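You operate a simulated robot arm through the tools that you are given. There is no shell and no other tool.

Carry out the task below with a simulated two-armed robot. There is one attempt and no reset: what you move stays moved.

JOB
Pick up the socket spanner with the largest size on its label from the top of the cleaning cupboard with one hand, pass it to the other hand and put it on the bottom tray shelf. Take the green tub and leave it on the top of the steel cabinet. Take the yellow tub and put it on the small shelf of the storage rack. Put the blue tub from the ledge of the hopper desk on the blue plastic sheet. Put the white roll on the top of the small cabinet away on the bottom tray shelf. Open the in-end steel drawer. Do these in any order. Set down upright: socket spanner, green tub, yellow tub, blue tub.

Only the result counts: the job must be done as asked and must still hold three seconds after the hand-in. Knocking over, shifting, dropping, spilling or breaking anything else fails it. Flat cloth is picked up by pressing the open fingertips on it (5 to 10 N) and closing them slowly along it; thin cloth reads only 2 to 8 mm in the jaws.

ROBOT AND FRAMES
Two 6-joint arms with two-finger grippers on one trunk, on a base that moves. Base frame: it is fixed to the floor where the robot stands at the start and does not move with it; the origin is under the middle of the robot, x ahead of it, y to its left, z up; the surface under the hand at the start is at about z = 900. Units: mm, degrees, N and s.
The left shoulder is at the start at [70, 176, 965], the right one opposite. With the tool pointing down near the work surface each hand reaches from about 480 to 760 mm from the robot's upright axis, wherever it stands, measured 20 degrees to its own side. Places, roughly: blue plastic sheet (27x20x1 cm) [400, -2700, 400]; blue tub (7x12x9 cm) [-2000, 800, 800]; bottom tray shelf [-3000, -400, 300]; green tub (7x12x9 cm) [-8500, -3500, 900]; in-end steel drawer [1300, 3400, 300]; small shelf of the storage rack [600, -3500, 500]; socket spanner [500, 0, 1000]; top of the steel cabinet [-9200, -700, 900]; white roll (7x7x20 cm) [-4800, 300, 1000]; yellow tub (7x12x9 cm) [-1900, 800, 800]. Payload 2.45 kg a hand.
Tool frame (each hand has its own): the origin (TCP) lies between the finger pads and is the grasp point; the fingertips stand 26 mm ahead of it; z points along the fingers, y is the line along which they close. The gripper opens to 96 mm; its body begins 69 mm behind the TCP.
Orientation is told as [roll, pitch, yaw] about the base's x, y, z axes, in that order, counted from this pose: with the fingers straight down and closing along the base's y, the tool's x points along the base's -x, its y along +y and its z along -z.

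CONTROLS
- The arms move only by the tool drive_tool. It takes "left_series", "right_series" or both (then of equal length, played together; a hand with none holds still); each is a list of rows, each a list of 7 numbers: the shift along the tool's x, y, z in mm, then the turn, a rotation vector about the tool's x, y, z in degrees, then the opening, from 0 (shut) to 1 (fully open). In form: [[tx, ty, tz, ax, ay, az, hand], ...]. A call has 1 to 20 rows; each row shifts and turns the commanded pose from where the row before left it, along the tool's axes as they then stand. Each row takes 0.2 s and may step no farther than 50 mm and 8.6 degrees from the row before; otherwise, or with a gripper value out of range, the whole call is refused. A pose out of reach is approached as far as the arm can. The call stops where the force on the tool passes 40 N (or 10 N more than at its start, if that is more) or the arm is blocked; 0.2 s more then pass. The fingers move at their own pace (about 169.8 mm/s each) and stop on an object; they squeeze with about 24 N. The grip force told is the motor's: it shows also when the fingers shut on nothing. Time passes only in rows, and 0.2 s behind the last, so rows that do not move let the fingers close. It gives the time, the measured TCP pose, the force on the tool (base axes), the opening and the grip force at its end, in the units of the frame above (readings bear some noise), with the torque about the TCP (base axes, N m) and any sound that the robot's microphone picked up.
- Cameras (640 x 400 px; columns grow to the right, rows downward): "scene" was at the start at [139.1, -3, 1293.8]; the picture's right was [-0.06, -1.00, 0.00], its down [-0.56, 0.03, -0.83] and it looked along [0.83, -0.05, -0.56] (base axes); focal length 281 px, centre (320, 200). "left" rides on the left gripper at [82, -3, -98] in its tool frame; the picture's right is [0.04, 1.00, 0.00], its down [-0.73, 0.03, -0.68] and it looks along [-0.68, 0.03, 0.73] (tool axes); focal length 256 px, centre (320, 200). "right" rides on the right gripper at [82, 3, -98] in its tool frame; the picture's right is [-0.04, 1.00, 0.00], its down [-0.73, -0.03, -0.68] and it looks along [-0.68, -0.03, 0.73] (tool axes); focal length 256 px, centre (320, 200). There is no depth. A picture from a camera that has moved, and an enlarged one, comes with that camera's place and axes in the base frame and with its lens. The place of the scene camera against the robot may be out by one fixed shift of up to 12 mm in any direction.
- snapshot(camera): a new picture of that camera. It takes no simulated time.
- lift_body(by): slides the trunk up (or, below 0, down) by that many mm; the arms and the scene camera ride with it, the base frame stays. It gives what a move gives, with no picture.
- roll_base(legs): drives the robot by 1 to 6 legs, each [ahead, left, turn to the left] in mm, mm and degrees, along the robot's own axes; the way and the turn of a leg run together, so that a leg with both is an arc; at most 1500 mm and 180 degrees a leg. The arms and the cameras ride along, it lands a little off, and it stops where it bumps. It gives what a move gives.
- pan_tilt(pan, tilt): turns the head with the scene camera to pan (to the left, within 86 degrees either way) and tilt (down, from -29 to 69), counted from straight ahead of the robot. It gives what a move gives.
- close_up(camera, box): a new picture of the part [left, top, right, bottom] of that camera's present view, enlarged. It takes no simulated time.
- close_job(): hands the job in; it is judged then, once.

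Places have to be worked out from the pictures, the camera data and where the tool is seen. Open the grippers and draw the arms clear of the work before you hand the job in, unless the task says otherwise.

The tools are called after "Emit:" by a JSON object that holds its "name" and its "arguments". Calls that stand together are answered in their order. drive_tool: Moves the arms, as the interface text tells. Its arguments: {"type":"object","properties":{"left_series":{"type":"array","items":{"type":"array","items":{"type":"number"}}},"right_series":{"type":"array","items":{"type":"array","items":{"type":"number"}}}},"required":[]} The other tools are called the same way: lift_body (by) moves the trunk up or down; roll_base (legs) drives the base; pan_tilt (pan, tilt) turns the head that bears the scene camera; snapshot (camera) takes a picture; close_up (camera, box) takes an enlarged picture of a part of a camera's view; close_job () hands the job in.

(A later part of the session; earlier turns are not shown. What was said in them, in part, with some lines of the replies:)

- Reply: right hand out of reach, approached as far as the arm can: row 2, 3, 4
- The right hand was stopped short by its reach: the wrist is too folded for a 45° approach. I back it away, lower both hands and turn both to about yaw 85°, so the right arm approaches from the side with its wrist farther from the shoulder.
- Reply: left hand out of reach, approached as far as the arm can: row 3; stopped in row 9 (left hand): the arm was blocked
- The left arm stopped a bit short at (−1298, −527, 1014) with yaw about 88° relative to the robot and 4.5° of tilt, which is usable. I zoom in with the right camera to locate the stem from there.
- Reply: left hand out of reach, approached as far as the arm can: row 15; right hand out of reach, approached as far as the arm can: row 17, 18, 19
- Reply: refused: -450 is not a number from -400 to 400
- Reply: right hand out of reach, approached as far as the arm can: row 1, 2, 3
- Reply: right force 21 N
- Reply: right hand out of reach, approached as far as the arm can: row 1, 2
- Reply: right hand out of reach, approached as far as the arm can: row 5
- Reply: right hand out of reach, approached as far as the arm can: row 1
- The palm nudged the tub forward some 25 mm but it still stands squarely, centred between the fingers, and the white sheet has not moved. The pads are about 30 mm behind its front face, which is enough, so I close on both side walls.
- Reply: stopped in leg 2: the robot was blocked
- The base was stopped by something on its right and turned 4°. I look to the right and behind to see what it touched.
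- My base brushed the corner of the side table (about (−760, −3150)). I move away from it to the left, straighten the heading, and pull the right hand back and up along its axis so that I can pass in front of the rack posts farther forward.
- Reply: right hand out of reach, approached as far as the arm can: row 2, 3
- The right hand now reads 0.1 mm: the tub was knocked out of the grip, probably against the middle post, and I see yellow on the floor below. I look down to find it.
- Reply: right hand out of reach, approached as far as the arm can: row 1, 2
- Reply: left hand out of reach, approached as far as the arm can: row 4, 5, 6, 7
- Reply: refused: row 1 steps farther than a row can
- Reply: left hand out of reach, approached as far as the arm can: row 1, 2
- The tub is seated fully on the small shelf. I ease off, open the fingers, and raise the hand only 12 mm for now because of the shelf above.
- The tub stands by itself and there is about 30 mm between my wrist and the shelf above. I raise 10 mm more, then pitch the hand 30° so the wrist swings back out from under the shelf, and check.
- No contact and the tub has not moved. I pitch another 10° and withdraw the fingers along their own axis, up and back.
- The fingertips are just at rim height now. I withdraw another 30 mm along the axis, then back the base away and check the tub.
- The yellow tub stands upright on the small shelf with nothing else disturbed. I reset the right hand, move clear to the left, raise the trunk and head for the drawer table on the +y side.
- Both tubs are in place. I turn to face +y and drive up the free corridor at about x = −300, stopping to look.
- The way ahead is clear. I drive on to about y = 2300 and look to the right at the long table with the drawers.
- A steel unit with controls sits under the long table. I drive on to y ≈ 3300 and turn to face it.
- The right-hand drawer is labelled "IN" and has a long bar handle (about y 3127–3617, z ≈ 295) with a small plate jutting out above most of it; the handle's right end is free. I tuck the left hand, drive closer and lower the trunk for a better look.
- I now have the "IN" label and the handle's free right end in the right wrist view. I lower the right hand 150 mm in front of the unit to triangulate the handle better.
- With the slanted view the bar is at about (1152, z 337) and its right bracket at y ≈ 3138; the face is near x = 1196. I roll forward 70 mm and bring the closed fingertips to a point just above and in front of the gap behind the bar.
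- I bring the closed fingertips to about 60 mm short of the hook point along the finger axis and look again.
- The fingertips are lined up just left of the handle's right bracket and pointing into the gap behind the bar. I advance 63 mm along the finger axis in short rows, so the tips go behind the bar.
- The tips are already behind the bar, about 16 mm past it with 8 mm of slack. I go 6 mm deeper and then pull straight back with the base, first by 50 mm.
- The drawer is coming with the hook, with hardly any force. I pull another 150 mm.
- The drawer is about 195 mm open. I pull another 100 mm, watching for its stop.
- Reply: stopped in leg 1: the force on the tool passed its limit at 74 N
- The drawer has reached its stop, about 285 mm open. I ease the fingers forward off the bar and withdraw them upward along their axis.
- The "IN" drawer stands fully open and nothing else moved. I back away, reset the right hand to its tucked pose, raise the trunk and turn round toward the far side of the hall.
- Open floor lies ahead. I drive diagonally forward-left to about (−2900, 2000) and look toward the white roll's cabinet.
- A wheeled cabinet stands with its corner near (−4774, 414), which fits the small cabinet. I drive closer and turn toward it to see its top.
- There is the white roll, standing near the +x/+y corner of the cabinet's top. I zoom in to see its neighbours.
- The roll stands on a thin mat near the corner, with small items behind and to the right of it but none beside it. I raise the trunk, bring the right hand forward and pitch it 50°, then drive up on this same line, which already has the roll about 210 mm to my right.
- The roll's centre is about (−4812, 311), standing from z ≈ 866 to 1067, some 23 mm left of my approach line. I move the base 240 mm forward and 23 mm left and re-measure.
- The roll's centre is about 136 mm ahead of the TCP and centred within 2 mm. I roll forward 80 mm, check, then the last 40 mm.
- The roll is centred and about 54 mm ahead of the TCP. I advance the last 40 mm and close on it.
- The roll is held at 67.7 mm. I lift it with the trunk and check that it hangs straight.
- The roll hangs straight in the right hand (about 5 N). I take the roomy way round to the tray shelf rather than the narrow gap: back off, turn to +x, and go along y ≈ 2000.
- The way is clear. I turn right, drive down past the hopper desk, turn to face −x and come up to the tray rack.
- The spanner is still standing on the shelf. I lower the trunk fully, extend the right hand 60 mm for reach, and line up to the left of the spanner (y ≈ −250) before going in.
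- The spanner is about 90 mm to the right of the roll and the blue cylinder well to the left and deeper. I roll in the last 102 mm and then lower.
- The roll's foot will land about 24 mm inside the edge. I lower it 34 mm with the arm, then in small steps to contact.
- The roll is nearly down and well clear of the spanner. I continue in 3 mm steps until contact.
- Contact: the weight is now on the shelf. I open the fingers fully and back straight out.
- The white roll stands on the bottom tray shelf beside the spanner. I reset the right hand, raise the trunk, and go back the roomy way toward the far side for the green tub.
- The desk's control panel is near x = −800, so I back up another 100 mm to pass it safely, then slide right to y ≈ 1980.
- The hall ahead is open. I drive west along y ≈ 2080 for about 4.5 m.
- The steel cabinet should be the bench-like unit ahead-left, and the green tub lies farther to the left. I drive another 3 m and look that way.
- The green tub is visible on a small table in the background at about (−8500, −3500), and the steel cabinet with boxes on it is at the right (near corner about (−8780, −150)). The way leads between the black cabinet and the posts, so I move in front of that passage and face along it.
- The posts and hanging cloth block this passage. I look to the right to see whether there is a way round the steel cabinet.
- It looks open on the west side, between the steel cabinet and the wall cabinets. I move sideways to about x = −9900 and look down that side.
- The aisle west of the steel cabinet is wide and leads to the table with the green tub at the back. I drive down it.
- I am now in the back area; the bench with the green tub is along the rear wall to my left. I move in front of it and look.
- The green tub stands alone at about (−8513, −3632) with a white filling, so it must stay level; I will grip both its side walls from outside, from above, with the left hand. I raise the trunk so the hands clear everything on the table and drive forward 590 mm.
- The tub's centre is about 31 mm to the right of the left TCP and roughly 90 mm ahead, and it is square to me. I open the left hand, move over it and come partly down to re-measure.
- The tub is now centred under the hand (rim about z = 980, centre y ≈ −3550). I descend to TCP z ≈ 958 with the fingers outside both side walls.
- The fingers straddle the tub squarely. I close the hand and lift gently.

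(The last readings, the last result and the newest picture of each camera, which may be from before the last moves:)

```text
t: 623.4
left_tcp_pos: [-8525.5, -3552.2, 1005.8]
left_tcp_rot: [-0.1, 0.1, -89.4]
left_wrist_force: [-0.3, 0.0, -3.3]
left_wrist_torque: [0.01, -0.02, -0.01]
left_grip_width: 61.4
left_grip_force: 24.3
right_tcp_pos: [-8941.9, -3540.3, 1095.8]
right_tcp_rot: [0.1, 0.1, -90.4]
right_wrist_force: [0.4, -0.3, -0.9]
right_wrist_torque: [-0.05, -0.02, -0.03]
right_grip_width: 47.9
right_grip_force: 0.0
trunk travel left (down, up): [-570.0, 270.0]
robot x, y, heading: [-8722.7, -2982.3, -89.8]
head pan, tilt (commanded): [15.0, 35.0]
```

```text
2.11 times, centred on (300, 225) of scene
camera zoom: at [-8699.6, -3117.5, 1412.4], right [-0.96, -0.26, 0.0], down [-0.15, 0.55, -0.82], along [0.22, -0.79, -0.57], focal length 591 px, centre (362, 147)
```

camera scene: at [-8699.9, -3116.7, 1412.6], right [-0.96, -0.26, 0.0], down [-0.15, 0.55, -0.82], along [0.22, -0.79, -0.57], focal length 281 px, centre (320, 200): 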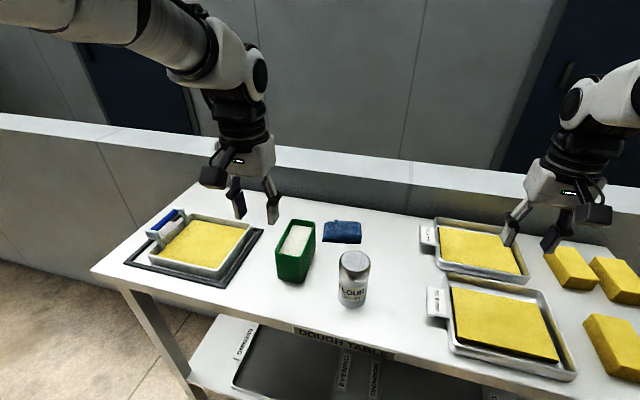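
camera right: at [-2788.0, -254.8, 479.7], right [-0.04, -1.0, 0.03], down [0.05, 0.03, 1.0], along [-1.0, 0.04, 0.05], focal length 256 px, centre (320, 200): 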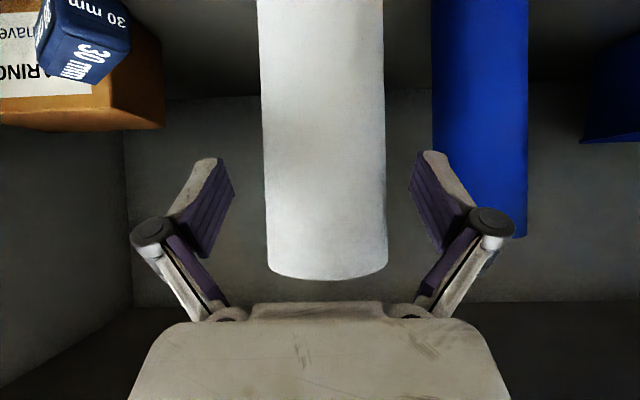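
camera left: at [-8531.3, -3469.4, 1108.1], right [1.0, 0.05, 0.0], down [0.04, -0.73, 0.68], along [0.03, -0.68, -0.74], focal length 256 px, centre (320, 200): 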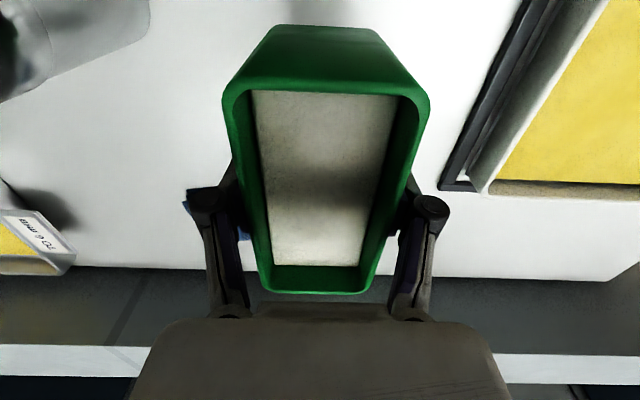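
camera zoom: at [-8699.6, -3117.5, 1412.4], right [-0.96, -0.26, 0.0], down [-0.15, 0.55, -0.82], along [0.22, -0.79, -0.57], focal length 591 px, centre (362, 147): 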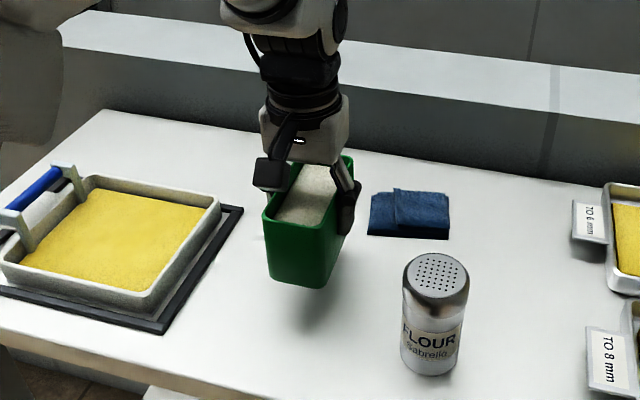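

The green tub is up and level (about 3.3 N). I raise it further, back away from the table and turn round to look at the steel cabinet's top.

Emit:
{"name": "drive_tool", "arguments": {"left_series": [[0, 0, -35, 0, 0, 0, 0], [0, 0, -35, 0, 0, 0, 0], [0, 0, -30, 0, 0, 0, 0], [0, 0, 0, 0, 0, 0, 0]]}}

Emit:
{"name": "roll_base", "arguments": {"legs": [[-600, 0, 0], [0, 0, -180]]}}

Emit:
{"name": "pan_tilt", "arguments": {"pan": 15, "tilt": 20}}

Emit:
{"name": "snapshot", "arguments": {"camera": "scene"}}

Emit:
{"name": "snapshot", "arguments": {"camera": "left"}}

```text
t: 624.4
left_tcp_pos: [-8527.0, -3549.9, 1106.0]
left_tcp_rot: [-0.1, 0.2, -89.5]
left_wrist_force: [-0.1, -0.2, -4.3]
left_wrist_torque: [-0.03, 0.06, 0.01]
left_grip_width: 61.7
left_grip_force: 23.9
right_tcp_pos: [-8942.4, -3540.0, 1096.7]
right_tcp_rot: [0.1, 0.0, -90.5]
right_wrist_force: [-0.7, -1.0, -0.5]
right_wrist_torque: [-0.04, -0.01, 0.05]
right_grip_width: 48.2
right_grip_force: 0.1
trunk travel left (down, up): [-570.0, 270.0]
robot x, y, heading: [-8726.2, -2984.4, -89.7]
head pan, tilt (commanded): [15.0, 35.0]
```

```text
t: 635.1
left_tcp_pos: [-8913.6, -1816.8, 1105.5]
left_tcp_rot: [-0.1, 0.1, 89.6]
left_wrist_force: [0.7, 0.3, -4.1]
left_wrist_torque: [-0.03, 0.01, 0.01]
left_grip_width: 61.3
left_grip_force: 24.5
right_tcp_pos: [-8499.2, -1834.5, 1096.9]
right_tcp_rot: [0.1, 0.1, 88.6]
right_wrist_force: [0.1, -0.1, -0.2]
right_wrist_torque: [-0.01, -0.02, 0.03]
right_grip_width: 47.8
right_grip_force: 0.0
trunk travel left (down, up): [-570.0, 270.0]
robot x, y, heading: [-8727.0, -2387.3, 89.2]
head pan, tilt (commanded): [15.0, 35.0]
```

```text
t: 635.9
left_tcp_pos: [-8914.2, -1818.5, 1104.5]
left_tcp_rot: [-0.1, 0.0, 89.5]
left_wrist_force: [-0.4, -0.5, -2.8]
left_wrist_torque: [-0.02, -0.02, 0.01]
left_grip_width: 61.0
left_grip_force: 23.8
right_tcp_pos: [-8500.1, -1833.4, 1095.9]
right_tcp_rot: [0.0, 0.1, 88.6]
right_wrist_force: [-0.3, -0.6, 1.1]
right_wrist_torque: [0.01, 0.0, 0.01]
right_grip_width: 48.1
right_grip_force: 0.0
trunk travel left (down, up): [-570.0, 270.0]
robot x, y, heading: [-8724.6, -2389.8, 89.4]
head pan, tilt (commanded): [15.0, 20.0]
```

```text
taken
camera scene: at [-8748.9, -2243.7, 1436.2], right [0.97, 0.25, 0.0], down [0.09, -0.33, -0.94], along [-0.23, 0.91, -0.34], focal length 281 px, centre (320, 200)
```

scene: 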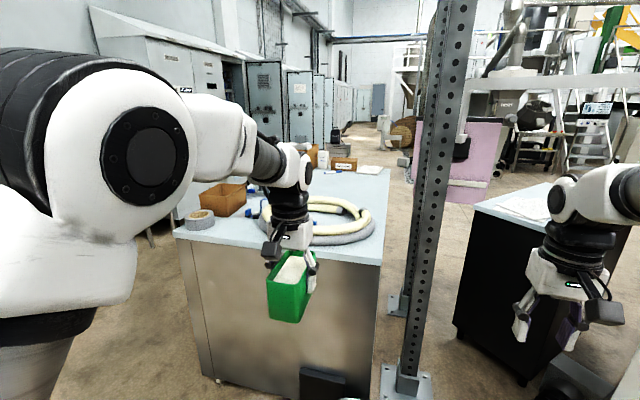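

```text
taken
camera left: at [-8911.8, -1898.0, 1206.4], right [-1.0, -0.03, 0.0], down [-0.03, 0.74, 0.68], along [-0.02, 0.68, -0.74], focal length 256 px, centre (320, 200)
```

left: 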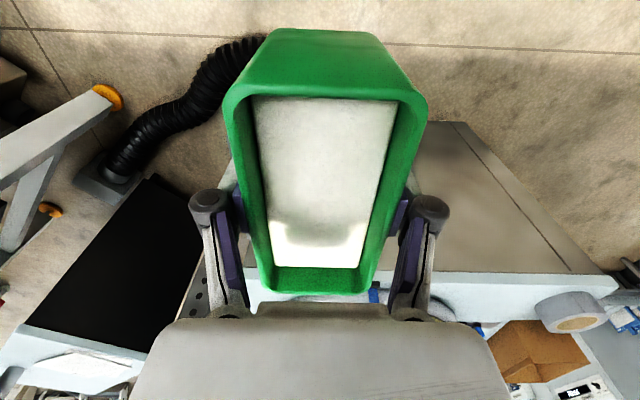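

The steel cabinet's top carries a tape roll, a hose coil, a box and more, with free patches between. I go round to its west side to see the whole top and choose a spot.

Emit:
{"name": "roll_base", "arguments": {"legs": [[0, 1450, 0.6], [800, 100, 0], [600, 0, 0], [0, 0, -90]]}}

Emit:
{"name": "pan_tilt", "arguments": {"pan": 0, "tilt": 30}}

Emit:
{"name": "snapshot", "arguments": {"camera": "scene"}}

```text
t: 653.9
left_tcp_pos: [-9693.8, -785.8, 1105.7]
left_tcp_rot: [-0.2, 0.1, -1.1]
left_wrist_force: [0.2, 0.7, -4.1]
left_wrist_torque: [-0.01, 0.04, -0.01]
left_grip_width: 61.4
left_grip_force: 23.8
right_tcp_pos: [-9716.7, -1200.0, 1096.9]
right_tcp_rot: [0.0, 0.1, -2.2]
right_wrist_force: [0.4, 0.0, 0.4]
right_wrist_torque: [0.01, 0.0, -0.01]
right_grip_width: 47.8
right_grip_force: 0.0
trunk travel left (down, up): [-570.0, 270.0]
robot x, y, heading: [-10267.1, -958.7, -1.6]
head pan, tilt (commanded): [15.0, 20.0]
```

```text
t: 654.7
left_tcp_pos: [-9694.0, -786.1, 1105.4]
left_tcp_rot: [0.0, 0.1, -1.2]
left_wrist_force: [-0.1, 0.1, -4.7]
left_wrist_torque: [-0.02, 0.01, -0.02]
left_grip_width: 61.0
left_grip_force: 23.7
right_tcp_pos: [-9716.5, -1199.2, 1096.6]
right_tcp_rot: [0.1, 0.1, -2.2]
right_wrist_force: [-0.7, 0.4, -0.1]
right_wrist_torque: [-0.02, -0.02, 0.01]
right_grip_width: 47.8
right_grip_force: 0.1
trunk travel left (down, up): [-570.0, 270.0]
robot x, y, heading: [-10266.2, -967.6, -1.2]
head pan, tilt (commanded): [0.0, 30.0]
```

```text
taken
camera scene: at [-10124.0, -965.9, 1420.3], right [-0.02, -1.0, 0.0], down [-0.5, 0.01, -0.87], along [0.87, -0.02, -0.5], focal length 281 px, centre (320, 200)
```

scene: 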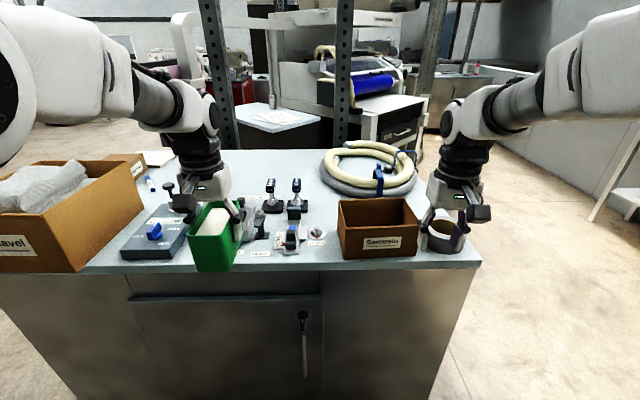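

From the west side I can see most of the cabinet's top. I check the two wrist views for the parts hidden behind my hands.

Emit:
{"name": "snapshot", "arguments": {"camera": "left"}}

Emit:
{"name": "snapshot", "arguments": {"camera": "right"}}

Emit:
{"name": "close_up", "arguments": {"camera": "scene", "box": [100, 130, 500, 290]}}

```text
taken
camera left: at [-9776.0, -786.0, 1206.4], right [-0.02, 1.0, 0.0], down [0.74, 0.01, 0.68], along [0.68, 0.01, -0.74], focal length 256 px, centre (320, 200)
```

left: 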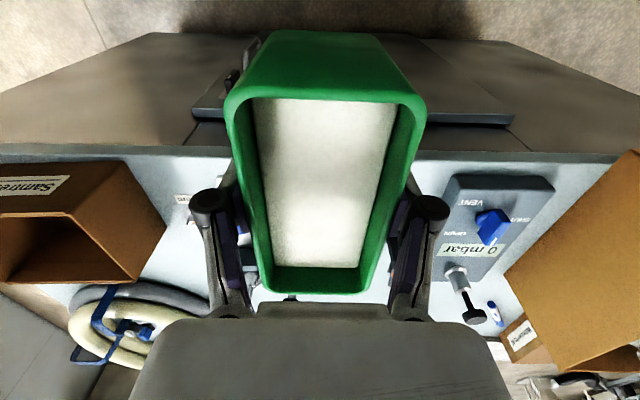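

```text
taken
camera right: at [-9797.5, -1193.9, 1196.7], right [0.08, 1.0, 0.0], down [0.73, -0.06, 0.68], along [0.68, -0.05, -0.74], focal length 256 px, centre (320, 200)
```

right: 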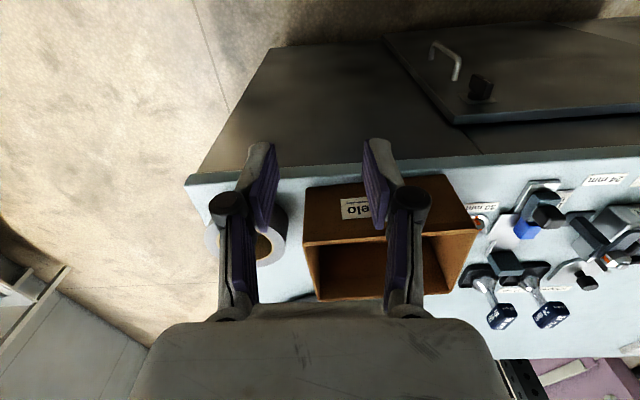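

```text
1.60 times, centred on (300, 210) of scene
camera zoom: at [-10124.0, -965.9, 1420.3], right [-0.02, -1.0, 0.0], down [-0.5, 0.01, -0.87], along [0.87, -0.02, -0.5], focal length 449 px, centre (352, 184)
```

zoom: 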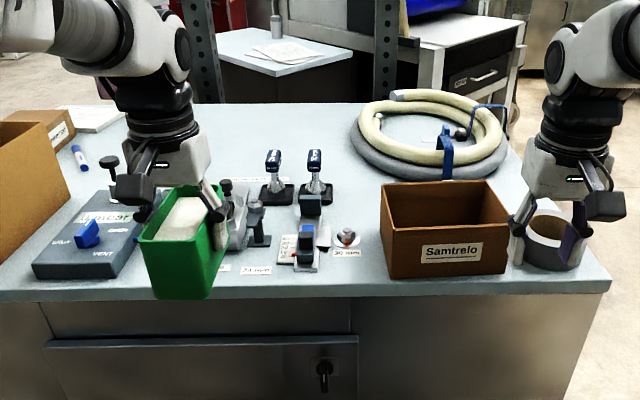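

There may be a free patch between the gauge (ending near y = −550) and the connectors (from about y = −740), but the tub hides it. I shift the base 260 mm to the right for an unobstructed look.

Emit:
{"name": "roll_base", "arguments": {"legs": [[0, -260, 1.2]]}}

Emit:
{"name": "pan_tilt", "arguments": {"pan": 25, "tilt": 30}}

Emit:
{"name": "snapshot", "arguments": {"camera": "scene"}}

Emit:
{"name": "close_up", "arguments": {"camera": "scene", "box": [150, 120, 470, 320]}}

```text
t: 656.5
left_tcp_pos: [-9702.0, -1030.4, 1105.1]
left_tcp_rot: [-0.1, 0.1, 0.4]
left_wrist_force: [0.7, 0.0, -2.9]
left_wrist_torque: [0.01, -0.01, 0.02]
left_grip_width: 61.5
left_grip_force: 24.2
right_tcp_pos: [-9712.7, -1445.4, 1096.5]
right_tcp_rot: [0.0, 0.2, -0.8]
right_wrist_force: [-0.3, -0.3, 1.0]
right_wrist_torque: [-0.01, -0.01, -0.01]
right_grip_width: 48.0
right_grip_force: 0.1
trunk travel left (down, up): [-570.0, 270.0]
robot x, y, heading: [-10269.7, -1223.9, -0.0]
head pan, tilt (commanded): [0.0, 30.0]
```

```text
t: 657.4
left_tcp_pos: [-9701.5, -1031.7, 1105.0]
left_tcp_rot: [-0.1, 0.0, 0.3]
left_wrist_force: [0.9, -0.6, -3.2]
left_wrist_torque: [0.0, 0.02, 0.01]
left_grip_width: 61.3
left_grip_force: 23.8
right_tcp_pos: [-9713.1, -1445.4, 1096.9]
right_tcp_rot: [0.1, 0.1, -0.6]
right_wrist_force: [-0.3, 0.2, -0.4]
right_wrist_torque: [-0.01, 0.0, 0.0]
right_grip_width: 47.8
right_grip_force: 0.1
trunk travel left (down, up): [-570.0, 270.0]
robot x, y, heading: [-10269.0, -1226.7, 0.1]
head pan, tilt (commanded): [25.0, 30.0]
```

```text
taken
camera scene: at [-10135.6, -1184.1, 1420.3], right [0.42, -0.91, 0.0], down [-0.45, -0.21, -0.87], along [0.78, 0.37, -0.5], focal length 281 px, centre (320, 200)
```

scene: 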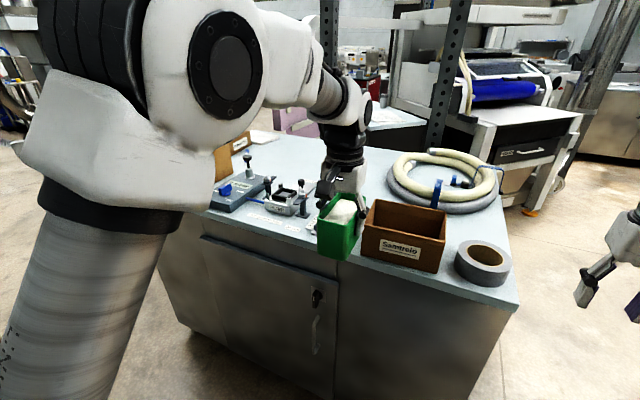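

```text
2.00 times, centred on (310, 220) of scene
camera zoom: at [-10135.6, -1184.1, 1420.3], right [0.42, -0.91, 0.0], down [-0.45, -0.21, -0.87], along [0.78, 0.37, -0.5], focal length 561 px, centre (340, 160)
```

zoom: 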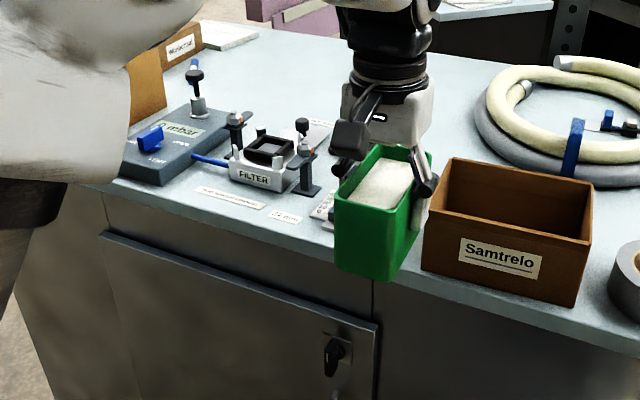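

A filter block occupies that gap, and the large free patch lies toward the back-left of the top, which is better reached from the north side. I drive round to the north end and look from there.

Emit:
{"name": "roll_base", "arguments": {"legs": [[0, 900, 0], [0, 900, 0], [1050, 0, 0], [0, 0, -90]]}}

Emit:
{"name": "pan_tilt", "arguments": {"pan": 0, "tilt": 30}}

Emit:
{"name": "snapshot", "arguments": {"camera": "scene"}}

Emit:
{"name": "close_up", "arguments": {"camera": "scene", "box": [180, 90, 480, 290]}}

```text
t: 675.2
left_tcp_pos: [-9021.9, 25.6, 1105.1]
left_tcp_rot: [0.0, 0.1, -87.3]
left_wrist_force: [0.9, 0.4, -3.0]
left_wrist_torque: [0.05, -0.02, 0.01]
left_grip_width: 61.1
left_grip_force: 23.8
right_tcp_pos: [-9435.9, 19.7, 1096.7]
right_tcp_rot: [0.2, 0.1, -88.3]
right_wrist_force: [0.4, 0.4, 0.4]
right_wrist_torque: [-0.03, 0.02, -0.03]
right_grip_width: 48.1
right_grip_force: 0.1
trunk travel left (down, up): [-570.0, 270.0]
robot x, y, heading: [-9238.9, 585.1, -87.5]
head pan, tilt (commanded): [25.0, 30.0]
```

```text
t: 676.1
left_tcp_pos: [-9021.2, 26.0, 1105.1]
left_tcp_rot: [0.0, 0.1, -87.2]
left_wrist_force: [0.4, 0.1, -3.3]
left_wrist_torque: [0.0, -0.01, -0.01]
left_grip_width: 61.2
left_grip_force: 23.7
right_tcp_pos: [-9435.6, 20.3, 1096.8]
right_tcp_rot: [0.1, 0.1, -88.3]
right_wrist_force: [-0.1, 0.3, 0.2]
right_wrist_torque: [0.01, -0.02, 0.02]
right_grip_width: 48.1
right_grip_force: 0.1
trunk travel left (down, up): [-570.0, 270.0]
robot x, y, heading: [-9236.0, 583.1, -87.6]
head pan, tilt (commanded): [0.0, 30.0]
```

```text
taken
camera scene: at [-9231.9, 445.3, 1420.3], right [-1.0, -0.04, 0.0], down [-0.02, 0.5, -0.87], along [0.04, -0.86, -0.5], focal length 281 px, centre (320, 200)
```

scene: 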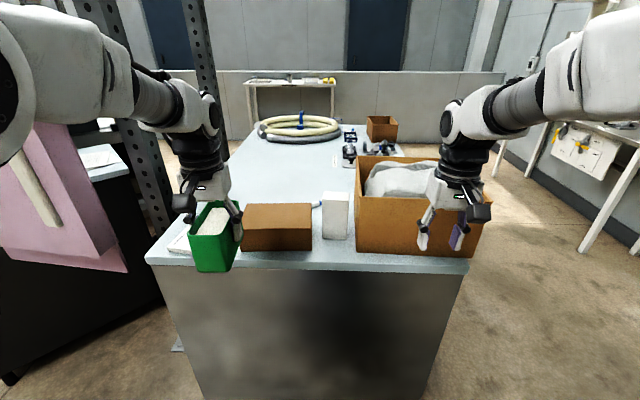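

```text
2.00 times, centred on (330, 190) of scene
camera zoom: at [-9231.9, 445.3, 1420.3], right [-1.0, -0.04, 0.0], down [-0.02, 0.5, -0.87], along [0.04, -0.86, -0.5], focal length 561 px, centre (300, 220)
```

zoom: 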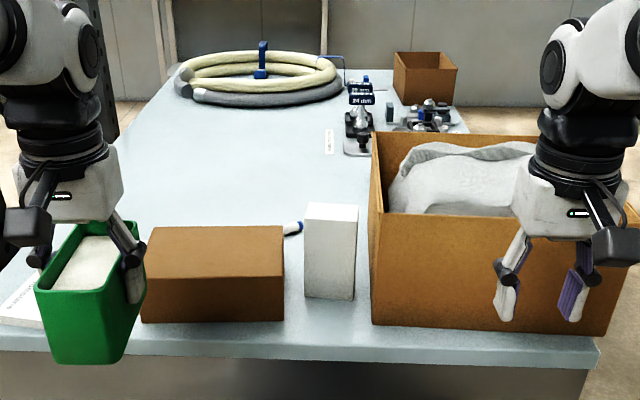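

From the north end there is a large empty patch behind the small brown box, around x −9200…−8800, y −400…−1100. I raise the trunk so both hands clear the tall box, straighten up and drive forward to the cabinet's edge.

Emit:
{"name": "lift_body", "arguments": {"by": 150}}

Emit:
{"name": "roll_base", "arguments": {"legs": [[0, 0, -2.4], [400, 10, 0]]}}

Emit:
{"name": "snapshot", "arguments": {"camera": "scene"}}

Emit:
{"name": "snapshot", "arguments": {"camera": "left"}}

```text
t: 677.9
left_tcp_pos: [-9022.1, 26.3, 1254.0]
left_tcp_rot: [0.0, 0.1, -87.4]
left_wrist_force: [-0.8, -0.5, -3.2]
left_wrist_torque: [0.04, -0.02, -0.03]
left_grip_width: 61.5
left_grip_force: 24.1
right_tcp_pos: [-9435.7, 20.9, 1246.8]
right_tcp_rot: [0.1, 0.1, -88.3]
right_wrist_force: [0.5, 0.7, -1.1]
right_wrist_torque: [-0.02, -0.01, -0.01]
right_grip_width: 48.2
right_grip_force: 0.0
trunk travel left (down, up): [-720.0, 120.0]
robot x, y, heading: [-9239.1, 585.1, -87.9]
head pan, tilt (commanded): [0.0, 30.0]
```

```text
t: 680.9
left_tcp_pos: [-9038.3, -384.8, 1252.2]
left_tcp_rot: [0.0, 0.4, -90.0]
left_wrist_force: [0.3, -0.1, -4.1]
left_wrist_torque: [0.04, -0.02, -0.03]
left_grip_width: 61.3
left_grip_force: 24.1
right_tcp_pos: [-9452.8, -371.9, 1245.1]
right_tcp_rot: [0.0, 0.3, -90.9]
right_wrist_force: [0.0, -1.2, 0.8]
right_wrist_torque: [0.06, 0.01, -0.01]
right_grip_width: 48.1
right_grip_force: 0.0
trunk travel left (down, up): [-720.0, 120.0]
robot x, y, heading: [-9230.0, 183.5, -90.1]
head pan, tilt (commanded): [0.0, 30.0]
stopped in leg 2: the robot was blocked; the commanded pose is now the measured one
```

```text
taken
camera scene: at [-9229.4, 42.0, 1569.8], right [-1.0, 0.0, 0.0], down [0.0, 0.5, -0.86], along [0.0, -0.86, -0.5], focal length 281 px, centre (320, 200)
```

scene: 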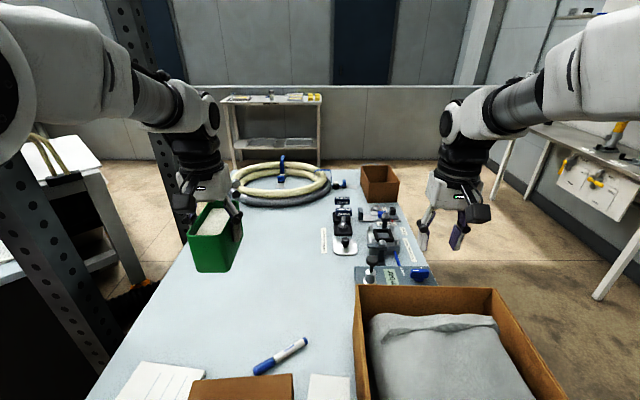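

```text
taken
camera left: at [-9042.2, -303.6, 1354.3], right [1.0, 0.04, 0.0], down [0.03, -0.74, 0.67], along [0.03, -0.67, -0.74], focal length 256 px, centre (320, 200)
```

left: 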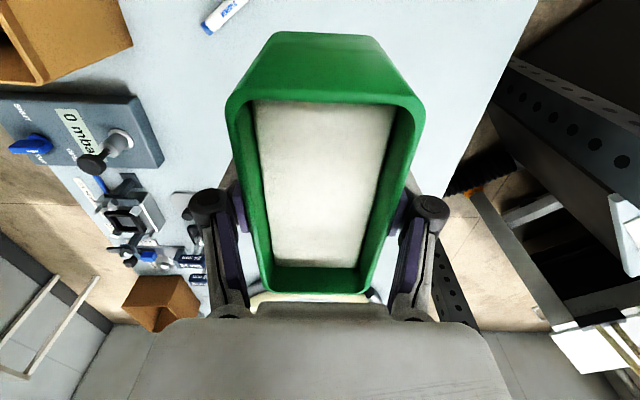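

The base just touched the cabinet at the end of the move, so I back off 15 mm. I swing the right hand out to the aisle side, clear of the tall box, and extend the left hand with the tub over the empty patch before lowering.

Emit:
{"name": "roll_base", "arguments": {"legs": [[-15, 0, 0]]}}

Emit:
{"name": "drive_tool", "arguments": {"right_series": [[0, -45, 0, 0, 0, 0, 0.5], [0, -45, 0, 0, 0, 0, 0.5], [0, -45, 0, 0, 0, 0, 0.5], [0, -45, 0, 0, 0, 0, 0.5], [0, -45, 0, 0, 0, 0, 0.5], [0, -45, 0, 0, 0, 0, 0.5], [0, 0, 0, 0, 0, 0, 0.5]]}}

Emit:
{"name": "drive_tool", "arguments": {"left_series": [[-33, 0, 0, 0, 0, 0, 0], [-33, 0, 0, 0, 0, 0, 0], [-33, 0, 0, 0, 0, 0, 0], [-33, 0, 0, 0, 0, 0, 0], [0, 0, 0, 0, 0, 0, 0]]}}

Emit:
{"name": "snapshot", "arguments": {"camera": "scene"}}

Emit:
{"name": "snapshot", "arguments": {"camera": "left"}}

```text
t: 681.7
left_tcp_pos: [-9038.7, -371.8, 1253.8]
left_tcp_rot: [-0.2, 0.5, -90.0]
left_wrist_force: [0.3, -0.6, -2.8]
left_wrist_torque: [0.07, -0.02, -0.03]
left_grip_width: 61.4
left_grip_force: 24.1
right_tcp_pos: [-9453.5, -357.3, 1243.6]
right_tcp_rot: [0.1, 0.3, -91.0]
right_wrist_force: [-0.4, 0.4, 0.1]
right_wrist_torque: [0.06, 0.03, 0.05]
right_grip_width: 48.0
right_grip_force: 0.0
trunk travel left (down, up): [-720.0, 120.0]
robot x, y, heading: [-9227.5, 198.4, -90.4]
head pan, tilt (commanded): [0.0, 30.0]
```

```text
t: 683.3
left_tcp_pos: [-9038.0, -367.5, 1254.8]
left_tcp_rot: [-0.1, 0.2, -90.0]
left_wrist_force: [0.8, -0.1, -2.7]
left_wrist_torque: [0.06, 0.02, -0.01]
left_grip_width: 61.4
left_grip_force: 24.5
right_tcp_pos: [-9721.7, -348.8, 1244.8]
right_tcp_rot: [0.0, 0.1, -91.0]
right_wrist_force: [0.1, -0.1, -0.2]
right_wrist_torque: [0.01, 0.01, 0.01]
right_grip_width: 48.1
right_grip_force: 0.1
trunk travel left (down, up): [-720.0, 120.0]
robot x, y, heading: [-9229.9, 204.2, -90.2]
head pan, tilt (commanded): [0.0, 30.0]
```

```text
t: 684.5
left_tcp_pos: [-9037.9, -496.1, 1253.0]
left_tcp_rot: [-0.1, 0.2, -90.0]
left_wrist_force: [0.3, 1.0, -3.0]
left_wrist_torque: [-0.03, 0.01, -0.03]
left_grip_width: 61.4
left_grip_force: 24.0
right_tcp_pos: [-9722.0, -348.2, 1244.7]
right_tcp_rot: [0.1, 0.0, -91.0]
right_wrist_force: [-0.1, 0.9, -0.3]
right_wrist_torque: [0.02, -0.03, -0.03]
right_grip_width: 48.2
right_grip_force: 0.1
trunk travel left (down, up): [-720.0, 120.0]
robot x, y, heading: [-9232.5, 200.7, -90.1]
head pan, tilt (commanded): [0.0, 30.0]
```

```text
taken
camera scene: at [-9229.5, 61.8, 1570.3], right [-1.0, 0.0, 0.0], down [0.0, 0.5, -0.87], along [0.0, -0.87, -0.5], focal length 281 px, centre (320, 200)
```

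scene: 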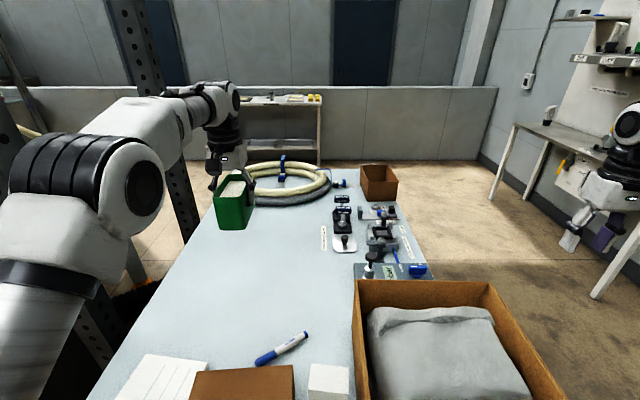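

```text
taken
camera left: at [-9041.7, -415.2, 1354.5], right [1.0, 0.04, 0.0], down [0.03, -0.74, 0.68], along [0.03, -0.68, -0.74], focal length 256 px, centre (320, 200)
```

left: 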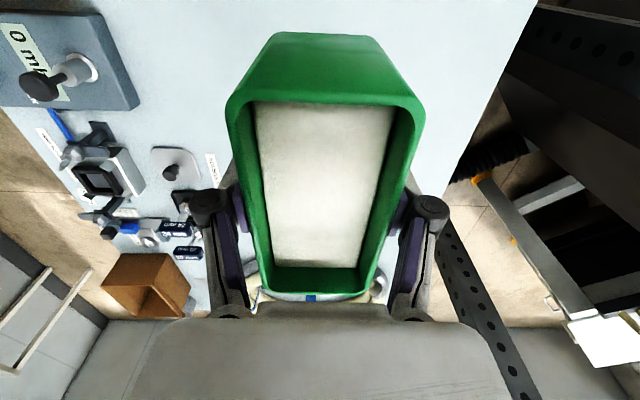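

The tub is over the empty patch. I lower the trunk by 235 mm, which keeps both arms above the boxes.

Emit:
{"name": "lift_body", "arguments": {"by": -235}}

Emit:
{"name": "snapshot", "arguments": {"camera": "left"}}

Emit:
{"name": "snapshot", "arguments": {"camera": "scene"}}

```text
t: 686.9
left_tcp_pos: [-9038.0, -498.7, 1018.8]
left_tcp_rot: [-0.1, 0.2, -90.0]
left_wrist_force: [-0.7, 1.0, -2.9]
left_wrist_torque: [0.02, 0.0, -0.01]
left_grip_width: 61.4
left_grip_force: 24.0
right_tcp_pos: [-9721.5, -348.6, 1011.6]
right_tcp_rot: [0.1, 0.2, -91.0]
right_wrist_force: [0.1, 0.7, -0.5]
right_wrist_torque: [0.01, 0.02, 0.0]
right_grip_width: 47.8
right_grip_force: 0.1
trunk travel left (down, up): [-485.0, 355.0]
robot x, y, heading: [-9231.6, 204.7, -90.3]
head pan, tilt (commanded): [0.0, 30.0]
```

```text
taken
camera left: at [-9041.7, -415.6, 1119.4], right [1.0, 0.04, 0.0], down [0.03, -0.74, 0.68], along [0.03, -0.68, -0.74], focal length 256 px, centre (320, 200)
```

left: 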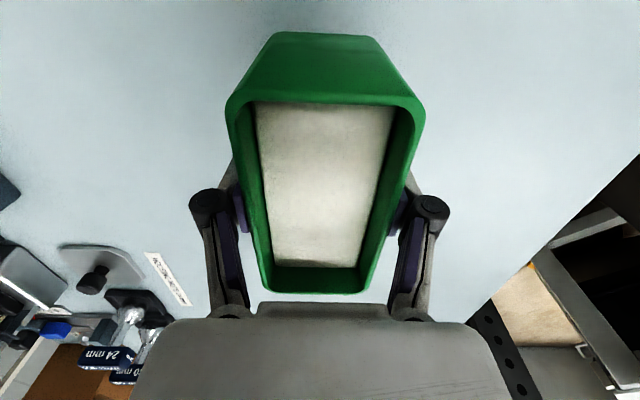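

```text
taken
camera scene: at [-9229.5, 61.2, 1335.3], right [-1.0, 0.0, 0.0], down [0.0, 0.5, -0.87], along [0.0, -0.87, -0.5], focal length 281 px, centre (320, 200)
```

scene: 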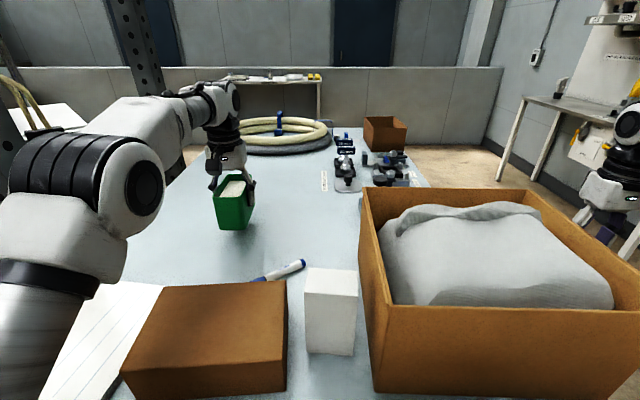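

The area under the tub is empty all around. I lower the arm 55 mm and then in small steps, watching the force.

Emit:
{"name": "drive_tool", "arguments": {"left_series": [[0, 0, 20, 0, 0, 0, 0], [0, 0, 20, 0, 0, 0, 0], [0, 0, 15, 0, 0, 0, 0], [0, 0, 0, 0, 0, 0, 0]]}}

Emit:
{"name": "close_up", "arguments": {"camera": "scene", "box": [180, 130, 300, 260]}}

Emit:
{"name": "drive_tool", "arguments": {"left_series": [[0, 0, 6, 0, 0, 0, 0], [0, 0, 0, 0, 0, 0, 0]]}}

Emit:
{"name": "drive_tool", "arguments": {"left_series": [[0, 0, 5, 0, 0, 0, 0], [0, 0, 0, 0, 0, 0, 0]]}}

```text
t: 687.9
left_tcp_pos: [-9040.0, -495.5, 964.9]
left_tcp_rot: [-0.1, 0.0, -90.1]
left_wrist_force: [-0.3, 0.1, 17.9]
left_wrist_torque: [0.28, 0.05, 0.04]
left_grip_width: 61.9
left_grip_force: 23.5
right_tcp_pos: [-9721.5, -345.9, 1011.9]
right_tcp_rot: [0.1, 0.0, -91.0]
right_wrist_force: [-1.1, -0.5, -0.5]
right_wrist_torque: [-0.03, 0.0, 0.0]
right_grip_width: 48.1
right_grip_force: 0.1
trunk travel left (down, up): [-485.0, 355.0]
robot x, y, heading: [-9228.3, 200.3, -90.3]
head pan, tilt (commanded): [0.0, 30.0]
```

```text
3.08 times, centred on (240, 195) of scene
camera zoom: at [-9230.6, 64.7, 1335.7], right [-1.0, 0.0, 0.0], down [0.0, 0.5, -0.87], along [0.0, -0.87, -0.5], focal length 864 px, centre (566, 215)
```

zoom: 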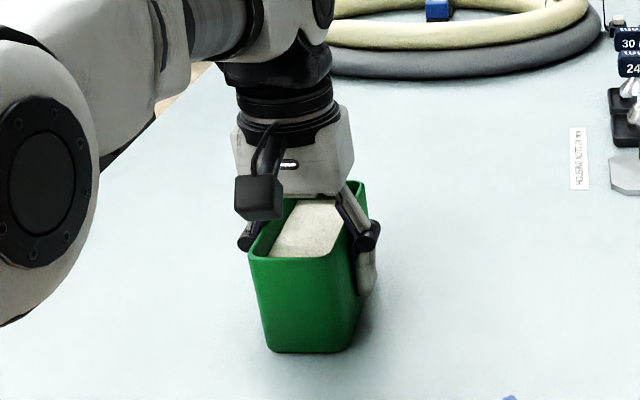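

```text
t: 688.5
left_tcp_pos: [-9039.6, -495.2, 962.0]
left_tcp_rot: [0.0, -0.4, -90.0]
left_wrist_force: [1.3, -5.7, 38.7]
left_wrist_torque: [0.26, -0.09, -0.01]
left_grip_width: 61.8
left_grip_force: 24.1
right_tcp_pos: [-9722.8, -344.3, 1011.5]
right_tcp_rot: [0.0, -0.1, -91.0]
right_wrist_force: [1.4, 0.5, -0.5]
right_wrist_torque: [-0.01, 0.01, 0.03]
right_grip_width: 47.9
right_grip_force: 0.0
trunk travel left (down, up): [-485.0, 355.0]
robot x, y, heading: [-9229.7, 201.0, -90.1]
head pan, tilt (commanded): [0.0, 30.0]
```

```text
t: 688.9
left_tcp_pos: [-9040.5, -496.7, 963.0]
left_tcp_rot: [-0.1, -0.6, -90.0]
left_wrist_force: [-1.1, 3.5, 21.1]
left_wrist_torque: [1.16, -0.16, 0.12]
left_grip_width: 61.7
left_grip_force: 23.6
right_tcp_pos: [-9722.4, -344.9, 1011.6]
right_tcp_rot: [0.2, 0.1, -91.0]
right_wrist_force: [-0.3, 0.2, -0.6]
right_wrist_torque: [0.01, 0.0, 0.02]
right_grip_width: 48.4
right_grip_force: 0.0
trunk travel left (down, up): [-485.0, 355.0]
robot x, y, heading: [-9231.1, 202.7, -90.3]
head pan, tilt (commanded): [0.0, 30.0]
stopped in row 1 (left hand): the force on the tool passed its limit at 52 N (the readings are from after the stop); the commanded pose is now the measured one
```

The cabinet top is higher than I thought (about z = 903), so the tub is already standing on it and was pressed firmly. I ease up, then check before releasing.

Emit:
{"name": "drive_tool", "arguments": {"left_series": [[0, 0, -1.5, 0, 0, 0, 0], [0, 0, 0, 0, 0, 0, 0]]}}

Emit:
{"name": "snapshot", "arguments": {"camera": "left"}}

Emit:
{"name": "close_up", "arguments": {"camera": "scene", "box": [180, 130, 300, 260]}}

```text
t: 689.5
left_tcp_pos: [-9039.5, -497.7, 962.9]
left_tcp_rot: [-0.1, -0.4, -90.0]
left_wrist_force: [-0.8, 1.9, 17.0]
left_wrist_torque: [-0.54, -0.14, 0.04]
left_grip_width: 61.8
left_grip_force: 23.8
right_tcp_pos: [-9723.2, -345.4, 1012.1]
right_tcp_rot: [0.1, 0.0, -90.9]
right_wrist_force: [-0.1, 0.2, -0.2]
right_wrist_torque: [0.0, 0.03, -0.03]
right_grip_width: 48.0
right_grip_force: 0.1
trunk travel left (down, up): [-485.0, 355.0]
robot x, y, heading: [-9230.2, 200.9, -90.1]
head pan, tilt (commanded): [0.0, 30.0]
```

```text
taken
camera left: at [-9043.6, -413.4, 1062.2], right [1.0, 0.04, 0.0], down [0.03, -0.73, 0.69], along [0.03, -0.68, -0.73], focal length 256 px, centre (320, 200)
```

left: 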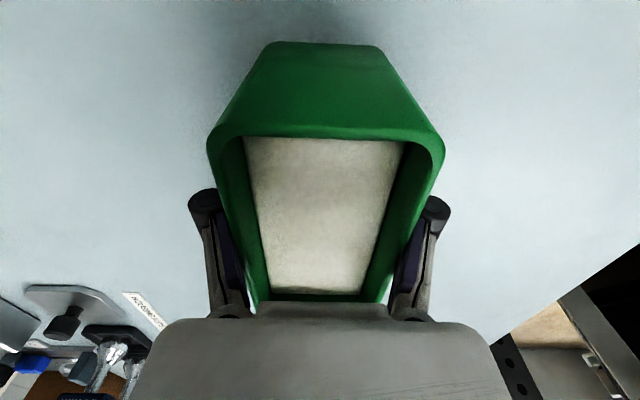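

```text
3.08 times, centred on (240, 195) of scene
camera zoom: at [-9230.4, 64.5, 1335.7], right [-1.0, 0.0, 0.0], down [0.0, 0.5, -0.87], along [0.0, -0.87, -0.5], focal length 864 px, centre (566, 215)
```

zoom: 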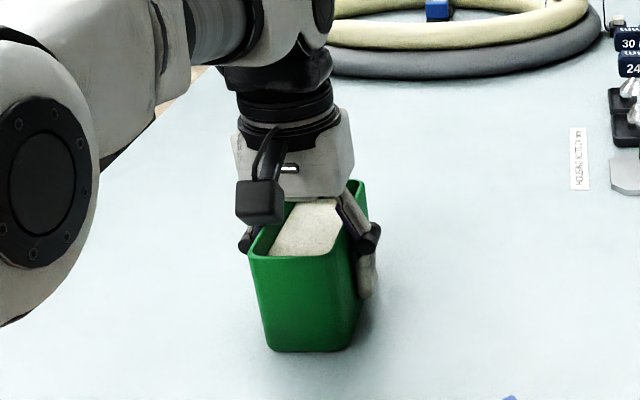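

The tub slid up about 15 mm within the fingers while pressed; it stands flat. The hand still pushes down about 17 N, so I ease up a little more.

Emit:
{"name": "drive_tool", "arguments": {"left_series": [[0, 0, -1.5, 0, 0, 0, 0], [0, 0, 0, 0, 0, 0, 0]]}}

```text
t: 690.1
left_tcp_pos: [-9039.5, -496.7, 962.9]
left_tcp_rot: [0.0, -0.4, -90.0]
left_wrist_force: [-1.5, 3.6, 8.5]
left_wrist_torque: [-0.62, -0.09, -0.06]
left_grip_width: 61.7
left_grip_force: 24.2
right_tcp_pos: [-9721.6, -346.0, 1011.3]
right_tcp_rot: [0.1, 0.0, -91.1]
right_wrist_force: [-0.3, -1.1, -0.4]
right_wrist_torque: [0.04, -0.03, -0.02]
right_grip_width: 48.2
right_grip_force: 0.1
trunk travel left (down, up): [-485.0, 355.0]
robot x, y, heading: [-9230.0, 199.6, -90.2]
head pan, tilt (commanded): [0.0, 30.0]
```

One more millimetre, then I open the fingers slowly.

Emit:
{"name": "drive_tool", "arguments": {"left_series": [[0, 0, -1, 0, 0, 0, 0], [0, 0, 0, 0, 0, 0, 0], [0, 0, 0, 0, 0, 0, 0.7], [0, 0, 0, 0, 0, 0, 0.8], [0, 0, 0, 0, 0, 0, 1], [0, 0, 0, 0, 0, 0, 1]]}}

Emit:
{"name": "snapshot", "arguments": {"camera": "left"}}

Emit:
{"name": "close_up", "arguments": {"camera": "scene", "box": [180, 130, 300, 260]}}

```text
t: 691.5
left_tcp_pos: [-9040.0, -497.6, 962.9]
left_tcp_rot: [-0.1, -0.2, -90.0]
left_wrist_force: [0.3, -0.1, -0.4]
left_wrist_torque: [-0.02, 0.04, 0.01]
left_grip_width: 95.9
left_grip_force: 0.0
right_tcp_pos: [-9722.1, -348.3, 1010.1]
right_tcp_rot: [0.1, 0.1, -91.0]
right_wrist_force: [0.0, -0.2, 0.8]
right_wrist_torque: [0.0, 0.01, -0.02]
right_grip_width: 48.2
right_grip_force: 0.1
trunk travel left (down, up): [-485.0, 355.0]
robot x, y, heading: [-9228.3, 197.2, -90.3]
head pan, tilt (commanded): [0.0, 30.0]
```

```text
taken
camera left: at [-9043.0, -415.3, 1062.9], right [1.0, 0.04, 0.0], down [0.03, -0.73, 0.68], along [0.03, -0.68, -0.73], focal length 256 px, centre (320, 200)
```

left: 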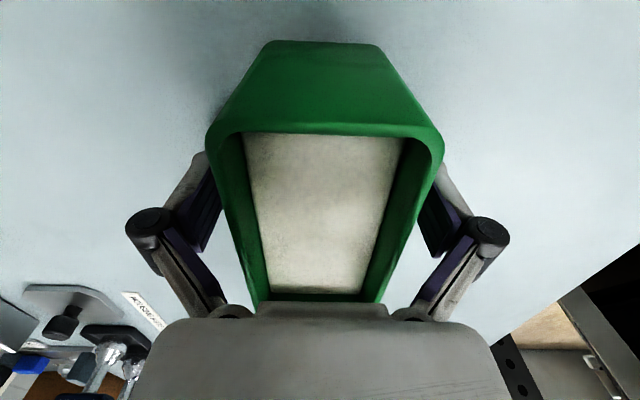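

```text
3.08 times, centred on (240, 195) of scene
camera zoom: at [-9229.7, 61.5, 1335.3], right [-1.0, 0.0, 0.0], down [0.0, 0.5, -0.87], along [0.0, -0.87, -0.5], focal length 864 px, centre (566, 215)
```

zoom: 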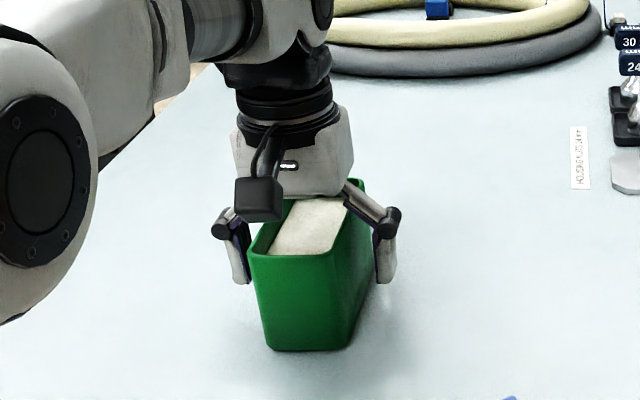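

The green tub stands upright on the cabinet's top with its filling intact. I lift the hand straight off it.

Emit:
{"name": "drive_tool", "arguments": {"left_series": [[0, 0, -15, 0, 0, 0, 1], [0, 0, -30, 0, 0, 0, 1], [0, 0, -40, 0, 0, 0, 1], [0, 0, -40, 0, 0, 0, 1], [0, 0, -30, 0, 0, 0, 1], [0, 0, 0, 0, 0, 0, 1]]}}

Emit:
{"name": "lift_body", "arguments": {"by": 200}}

Emit:
{"name": "snapshot", "arguments": {"camera": "scene"}}

Emit:
{"name": "snapshot", "arguments": {"camera": "left"}}

```text
t: 692.9
left_tcp_pos: [-9035.8, -485.2, 1108.1]
left_tcp_rot: [-0.1, -0.2, -90.0]
left_wrist_force: [0.0, 0.7, -0.3]
left_wrist_torque: [0.0, 0.02, 0.0]
left_grip_width: 95.9
left_grip_force: 0.1
left hand out of reach, approached as far as the arm can: row 4, 5
right_tcp_pos: [-9721.4, -348.3, 1011.1]
right_tcp_rot: [0.1, 0.2, -91.0]
right_wrist_force: [0.3, -0.3, -0.7]
right_wrist_torque: [0.01, 0.01, 0.02]
right_grip_width: 48.0
right_grip_force: 0.2
trunk travel left (down, up): [-485.0, 355.0]
robot x, y, heading: [-9228.6, 199.6, -90.4]
head pan, tilt (commanded): [0.0, 30.0]
```

```text
t: 695.0
left_tcp_pos: [-9035.9, -484.1, 1308.7]
left_tcp_rot: [-0.1, -0.3, -90.1]
left_wrist_force: [-0.8, 1.2, -0.5]
left_wrist_torque: [-0.01, -0.03, 0.0]
left_grip_width: 95.8
left_grip_force: 0.0
right_tcp_pos: [-9721.8, -348.1, 1211.3]
right_tcp_rot: [0.1, 0.0, -91.0]
right_wrist_force: [0.2, 0.0, -0.8]
right_wrist_torque: [0.01, 0.02, 0.02]
right_grip_width: 48.0
right_grip_force: 0.0
trunk travel left (down, up): [-685.0, 155.0]
robot x, y, heading: [-9228.8, 199.1, -90.2]
head pan, tilt (commanded): [0.0, 30.0]
```

```text
taken
camera scene: at [-9229.7, 61.1, 1535.2], right [-1.0, 0.0, 0.0], down [0.0, 0.5, -0.87], along [0.0, -0.87, -0.5], focal length 281 px, centre (320, 200)
```

scene: 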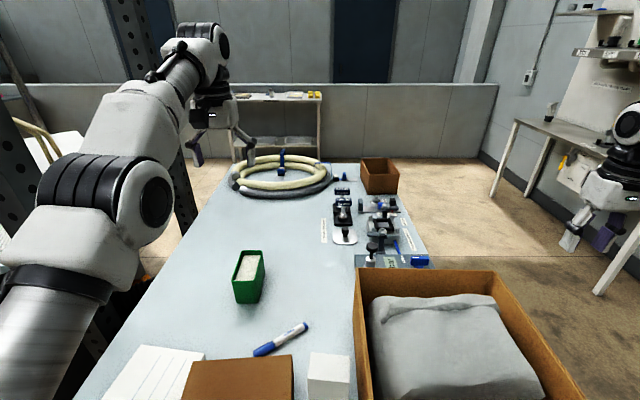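

```text
taken
camera left: at [-9040.1, -400.4, 1409.0], right [1.0, 0.04, 0.0], down [0.03, -0.73, 0.68], along [0.03, -0.68, -0.73], focal length 256 px, centre (320, 200)
```

left: 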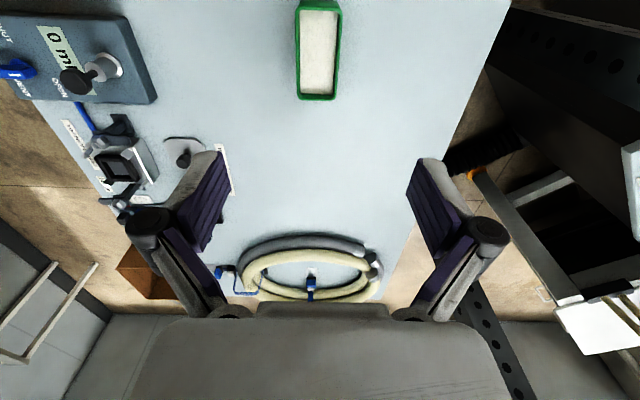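

The green tub stands upright in the middle of a clear patch of the steel cabinet's top, and nothing else there has moved. All six parts are done; I open both hands, back away from the cabinet and draw the arms in before handing over.

Emit:
{"name": "roll_base", "arguments": {"legs": [[-550, 0, 0]]}}

Emit:
{"name": "drive_tool", "arguments": {"left_series": [[35, 5, 0, 0, 0, 0, 1], [35, 5, 0, 0, 0, 0, 1], [35, 5, 0, 0, 0, 0, 1], [0, 0, 0, 0, 0, 0, 1], [0, 0, 0, 0, 0, 0, 1]], "right_series": [[0, 40, 0, 0, 0, 0, 1], [0, 40, 0, 0, 0, 0, 1], [0, 40, 0, 0, 0, 0, 1], [0, 40, 0, 0, 0, 0, 1], [0, 0, 0, 0, 0, 0, 1]]}}

Emit:
{"name": "close_up", "arguments": {"camera": "scene", "box": [160, 60, 480, 300]}}

```text
t: 698.2
left_tcp_pos: [-9035.3, 67.7, 1309.7]
left_tcp_rot: [-0.2, -0.2, -90.0]
left_wrist_force: [0.4, 0.6, 0.2]
left_wrist_torque: [-0.01, 0.0, -0.02]
left_grip_width: 96.1
left_grip_force: 0.1
right_tcp_pos: [-9719.8, 203.1, 1210.0]
right_tcp_rot: [0.0, 0.2, -91.1]
right_wrist_force: [0.4, 0.3, -0.1]
right_wrist_torque: [0.0, 0.01, 0.04]
right_grip_width: 47.8
right_grip_force: 0.0
trunk travel left (down, up): [-685.0, 155.0]
robot x, y, heading: [-9225.9, 753.0, -90.5]
head pan, tilt (commanded): [0.0, 30.0]
```

```text
t: 699.4
left_tcp_pos: [-9019.3, 171.4, 1308.7]
left_tcp_rot: [0.0, -0.1, -90.0]
left_wrist_force: [0.7, 0.1, -0.7]
left_wrist_torque: [0.01, 0.01, -0.02]
left_grip_width: 96.0
left_grip_force: 0.1
right_tcp_pos: [-9559.1, 202.8, 1210.4]
right_tcp_rot: [0.1, 0.3, -91.0]
right_wrist_force: [-0.4, -0.3, -0.7]
right_wrist_torque: [0.02, -0.01, -0.01]
right_grip_width: 96.3
right_grip_force: 0.1
trunk travel left (down, up): [-685.0, 155.0]
robot x, y, heading: [-9223.4, 753.0, -90.1]
head pan, tilt (commanded): [0.0, 30.0]
```

```text
1.67 times, centred on (320, 180) of scene
camera zoom: at [-9228.3, 612.8, 1535.2], right [-1.0, 0.0, 0.0], down [0.0, 0.5, -0.87], along [0.0, -0.87, -0.5], focal length 468 px, centre (320, 233)
```

zoom: 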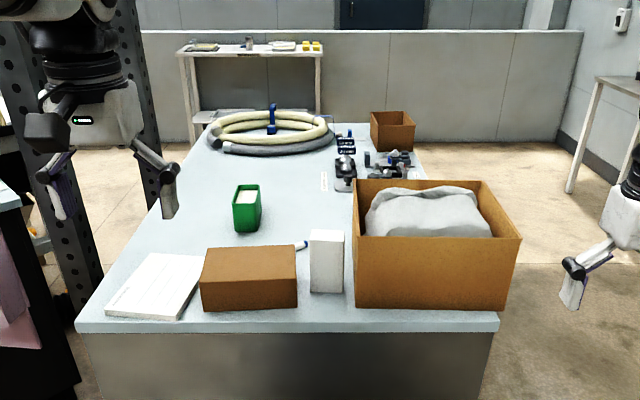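

Everything is in place: the green tub is standing clear on the steel cabinet, both hands are open and empty, and both arms are away from the work. I hand the job in.

Emit:
{"name": "close_job", "arguments": {}}

```text
The job is handed in.
```

I handed the job in with all six tasks done, but there was one drop and a few bumps along the way. I don't have the judge's result yet. I last saw each placement as I left it and did not drive round again to check them all at the end.

| Task | Result |
|---|---|
| Socket spanner (30 mm, largest label) | Picked up with the left hand, passed to the right, standing upright on the bottom tray shelf |
| Blue tub | Standing upright on the blue plastic sheet |
| Yellow tub | Standing upright on the storage rack's small shelf (the one about 500 mm up, in the right-hand bay) |
| "IN" steel drawer | Pulled open to its stop, about 285 mm |
| White roll | Standing on the bottom tray shelf, beside the spanner |
| Green tub | Standing upright on the steel cabinet's top, filling intact |

**What went wrong:**
- **Yellow tub dropped:** it was knocked out of my grip, probably against a rack post, and fell on its side on the floor. It was empty. I picked it up, set it upright and placed it as asked.
- **White sheet used as a rest:** I stood the yellow tub on it for a moment to change grip, and my palm pushed the tub forward about 25 mm. The sheet itself had not moved when I checked.
- **Base bumps:** the base touched the corner of the side table near the storage rack, and later the steel cabinet. Nothing looked displaced, but a shift of a few millimetres would not have shown.
- **Green tub pressed hard:** the cabinet top was higher than I judged, so I pushed the tub down with up to about 52 N before easing off. It slid about 15 mm in the fingers but stood flat.
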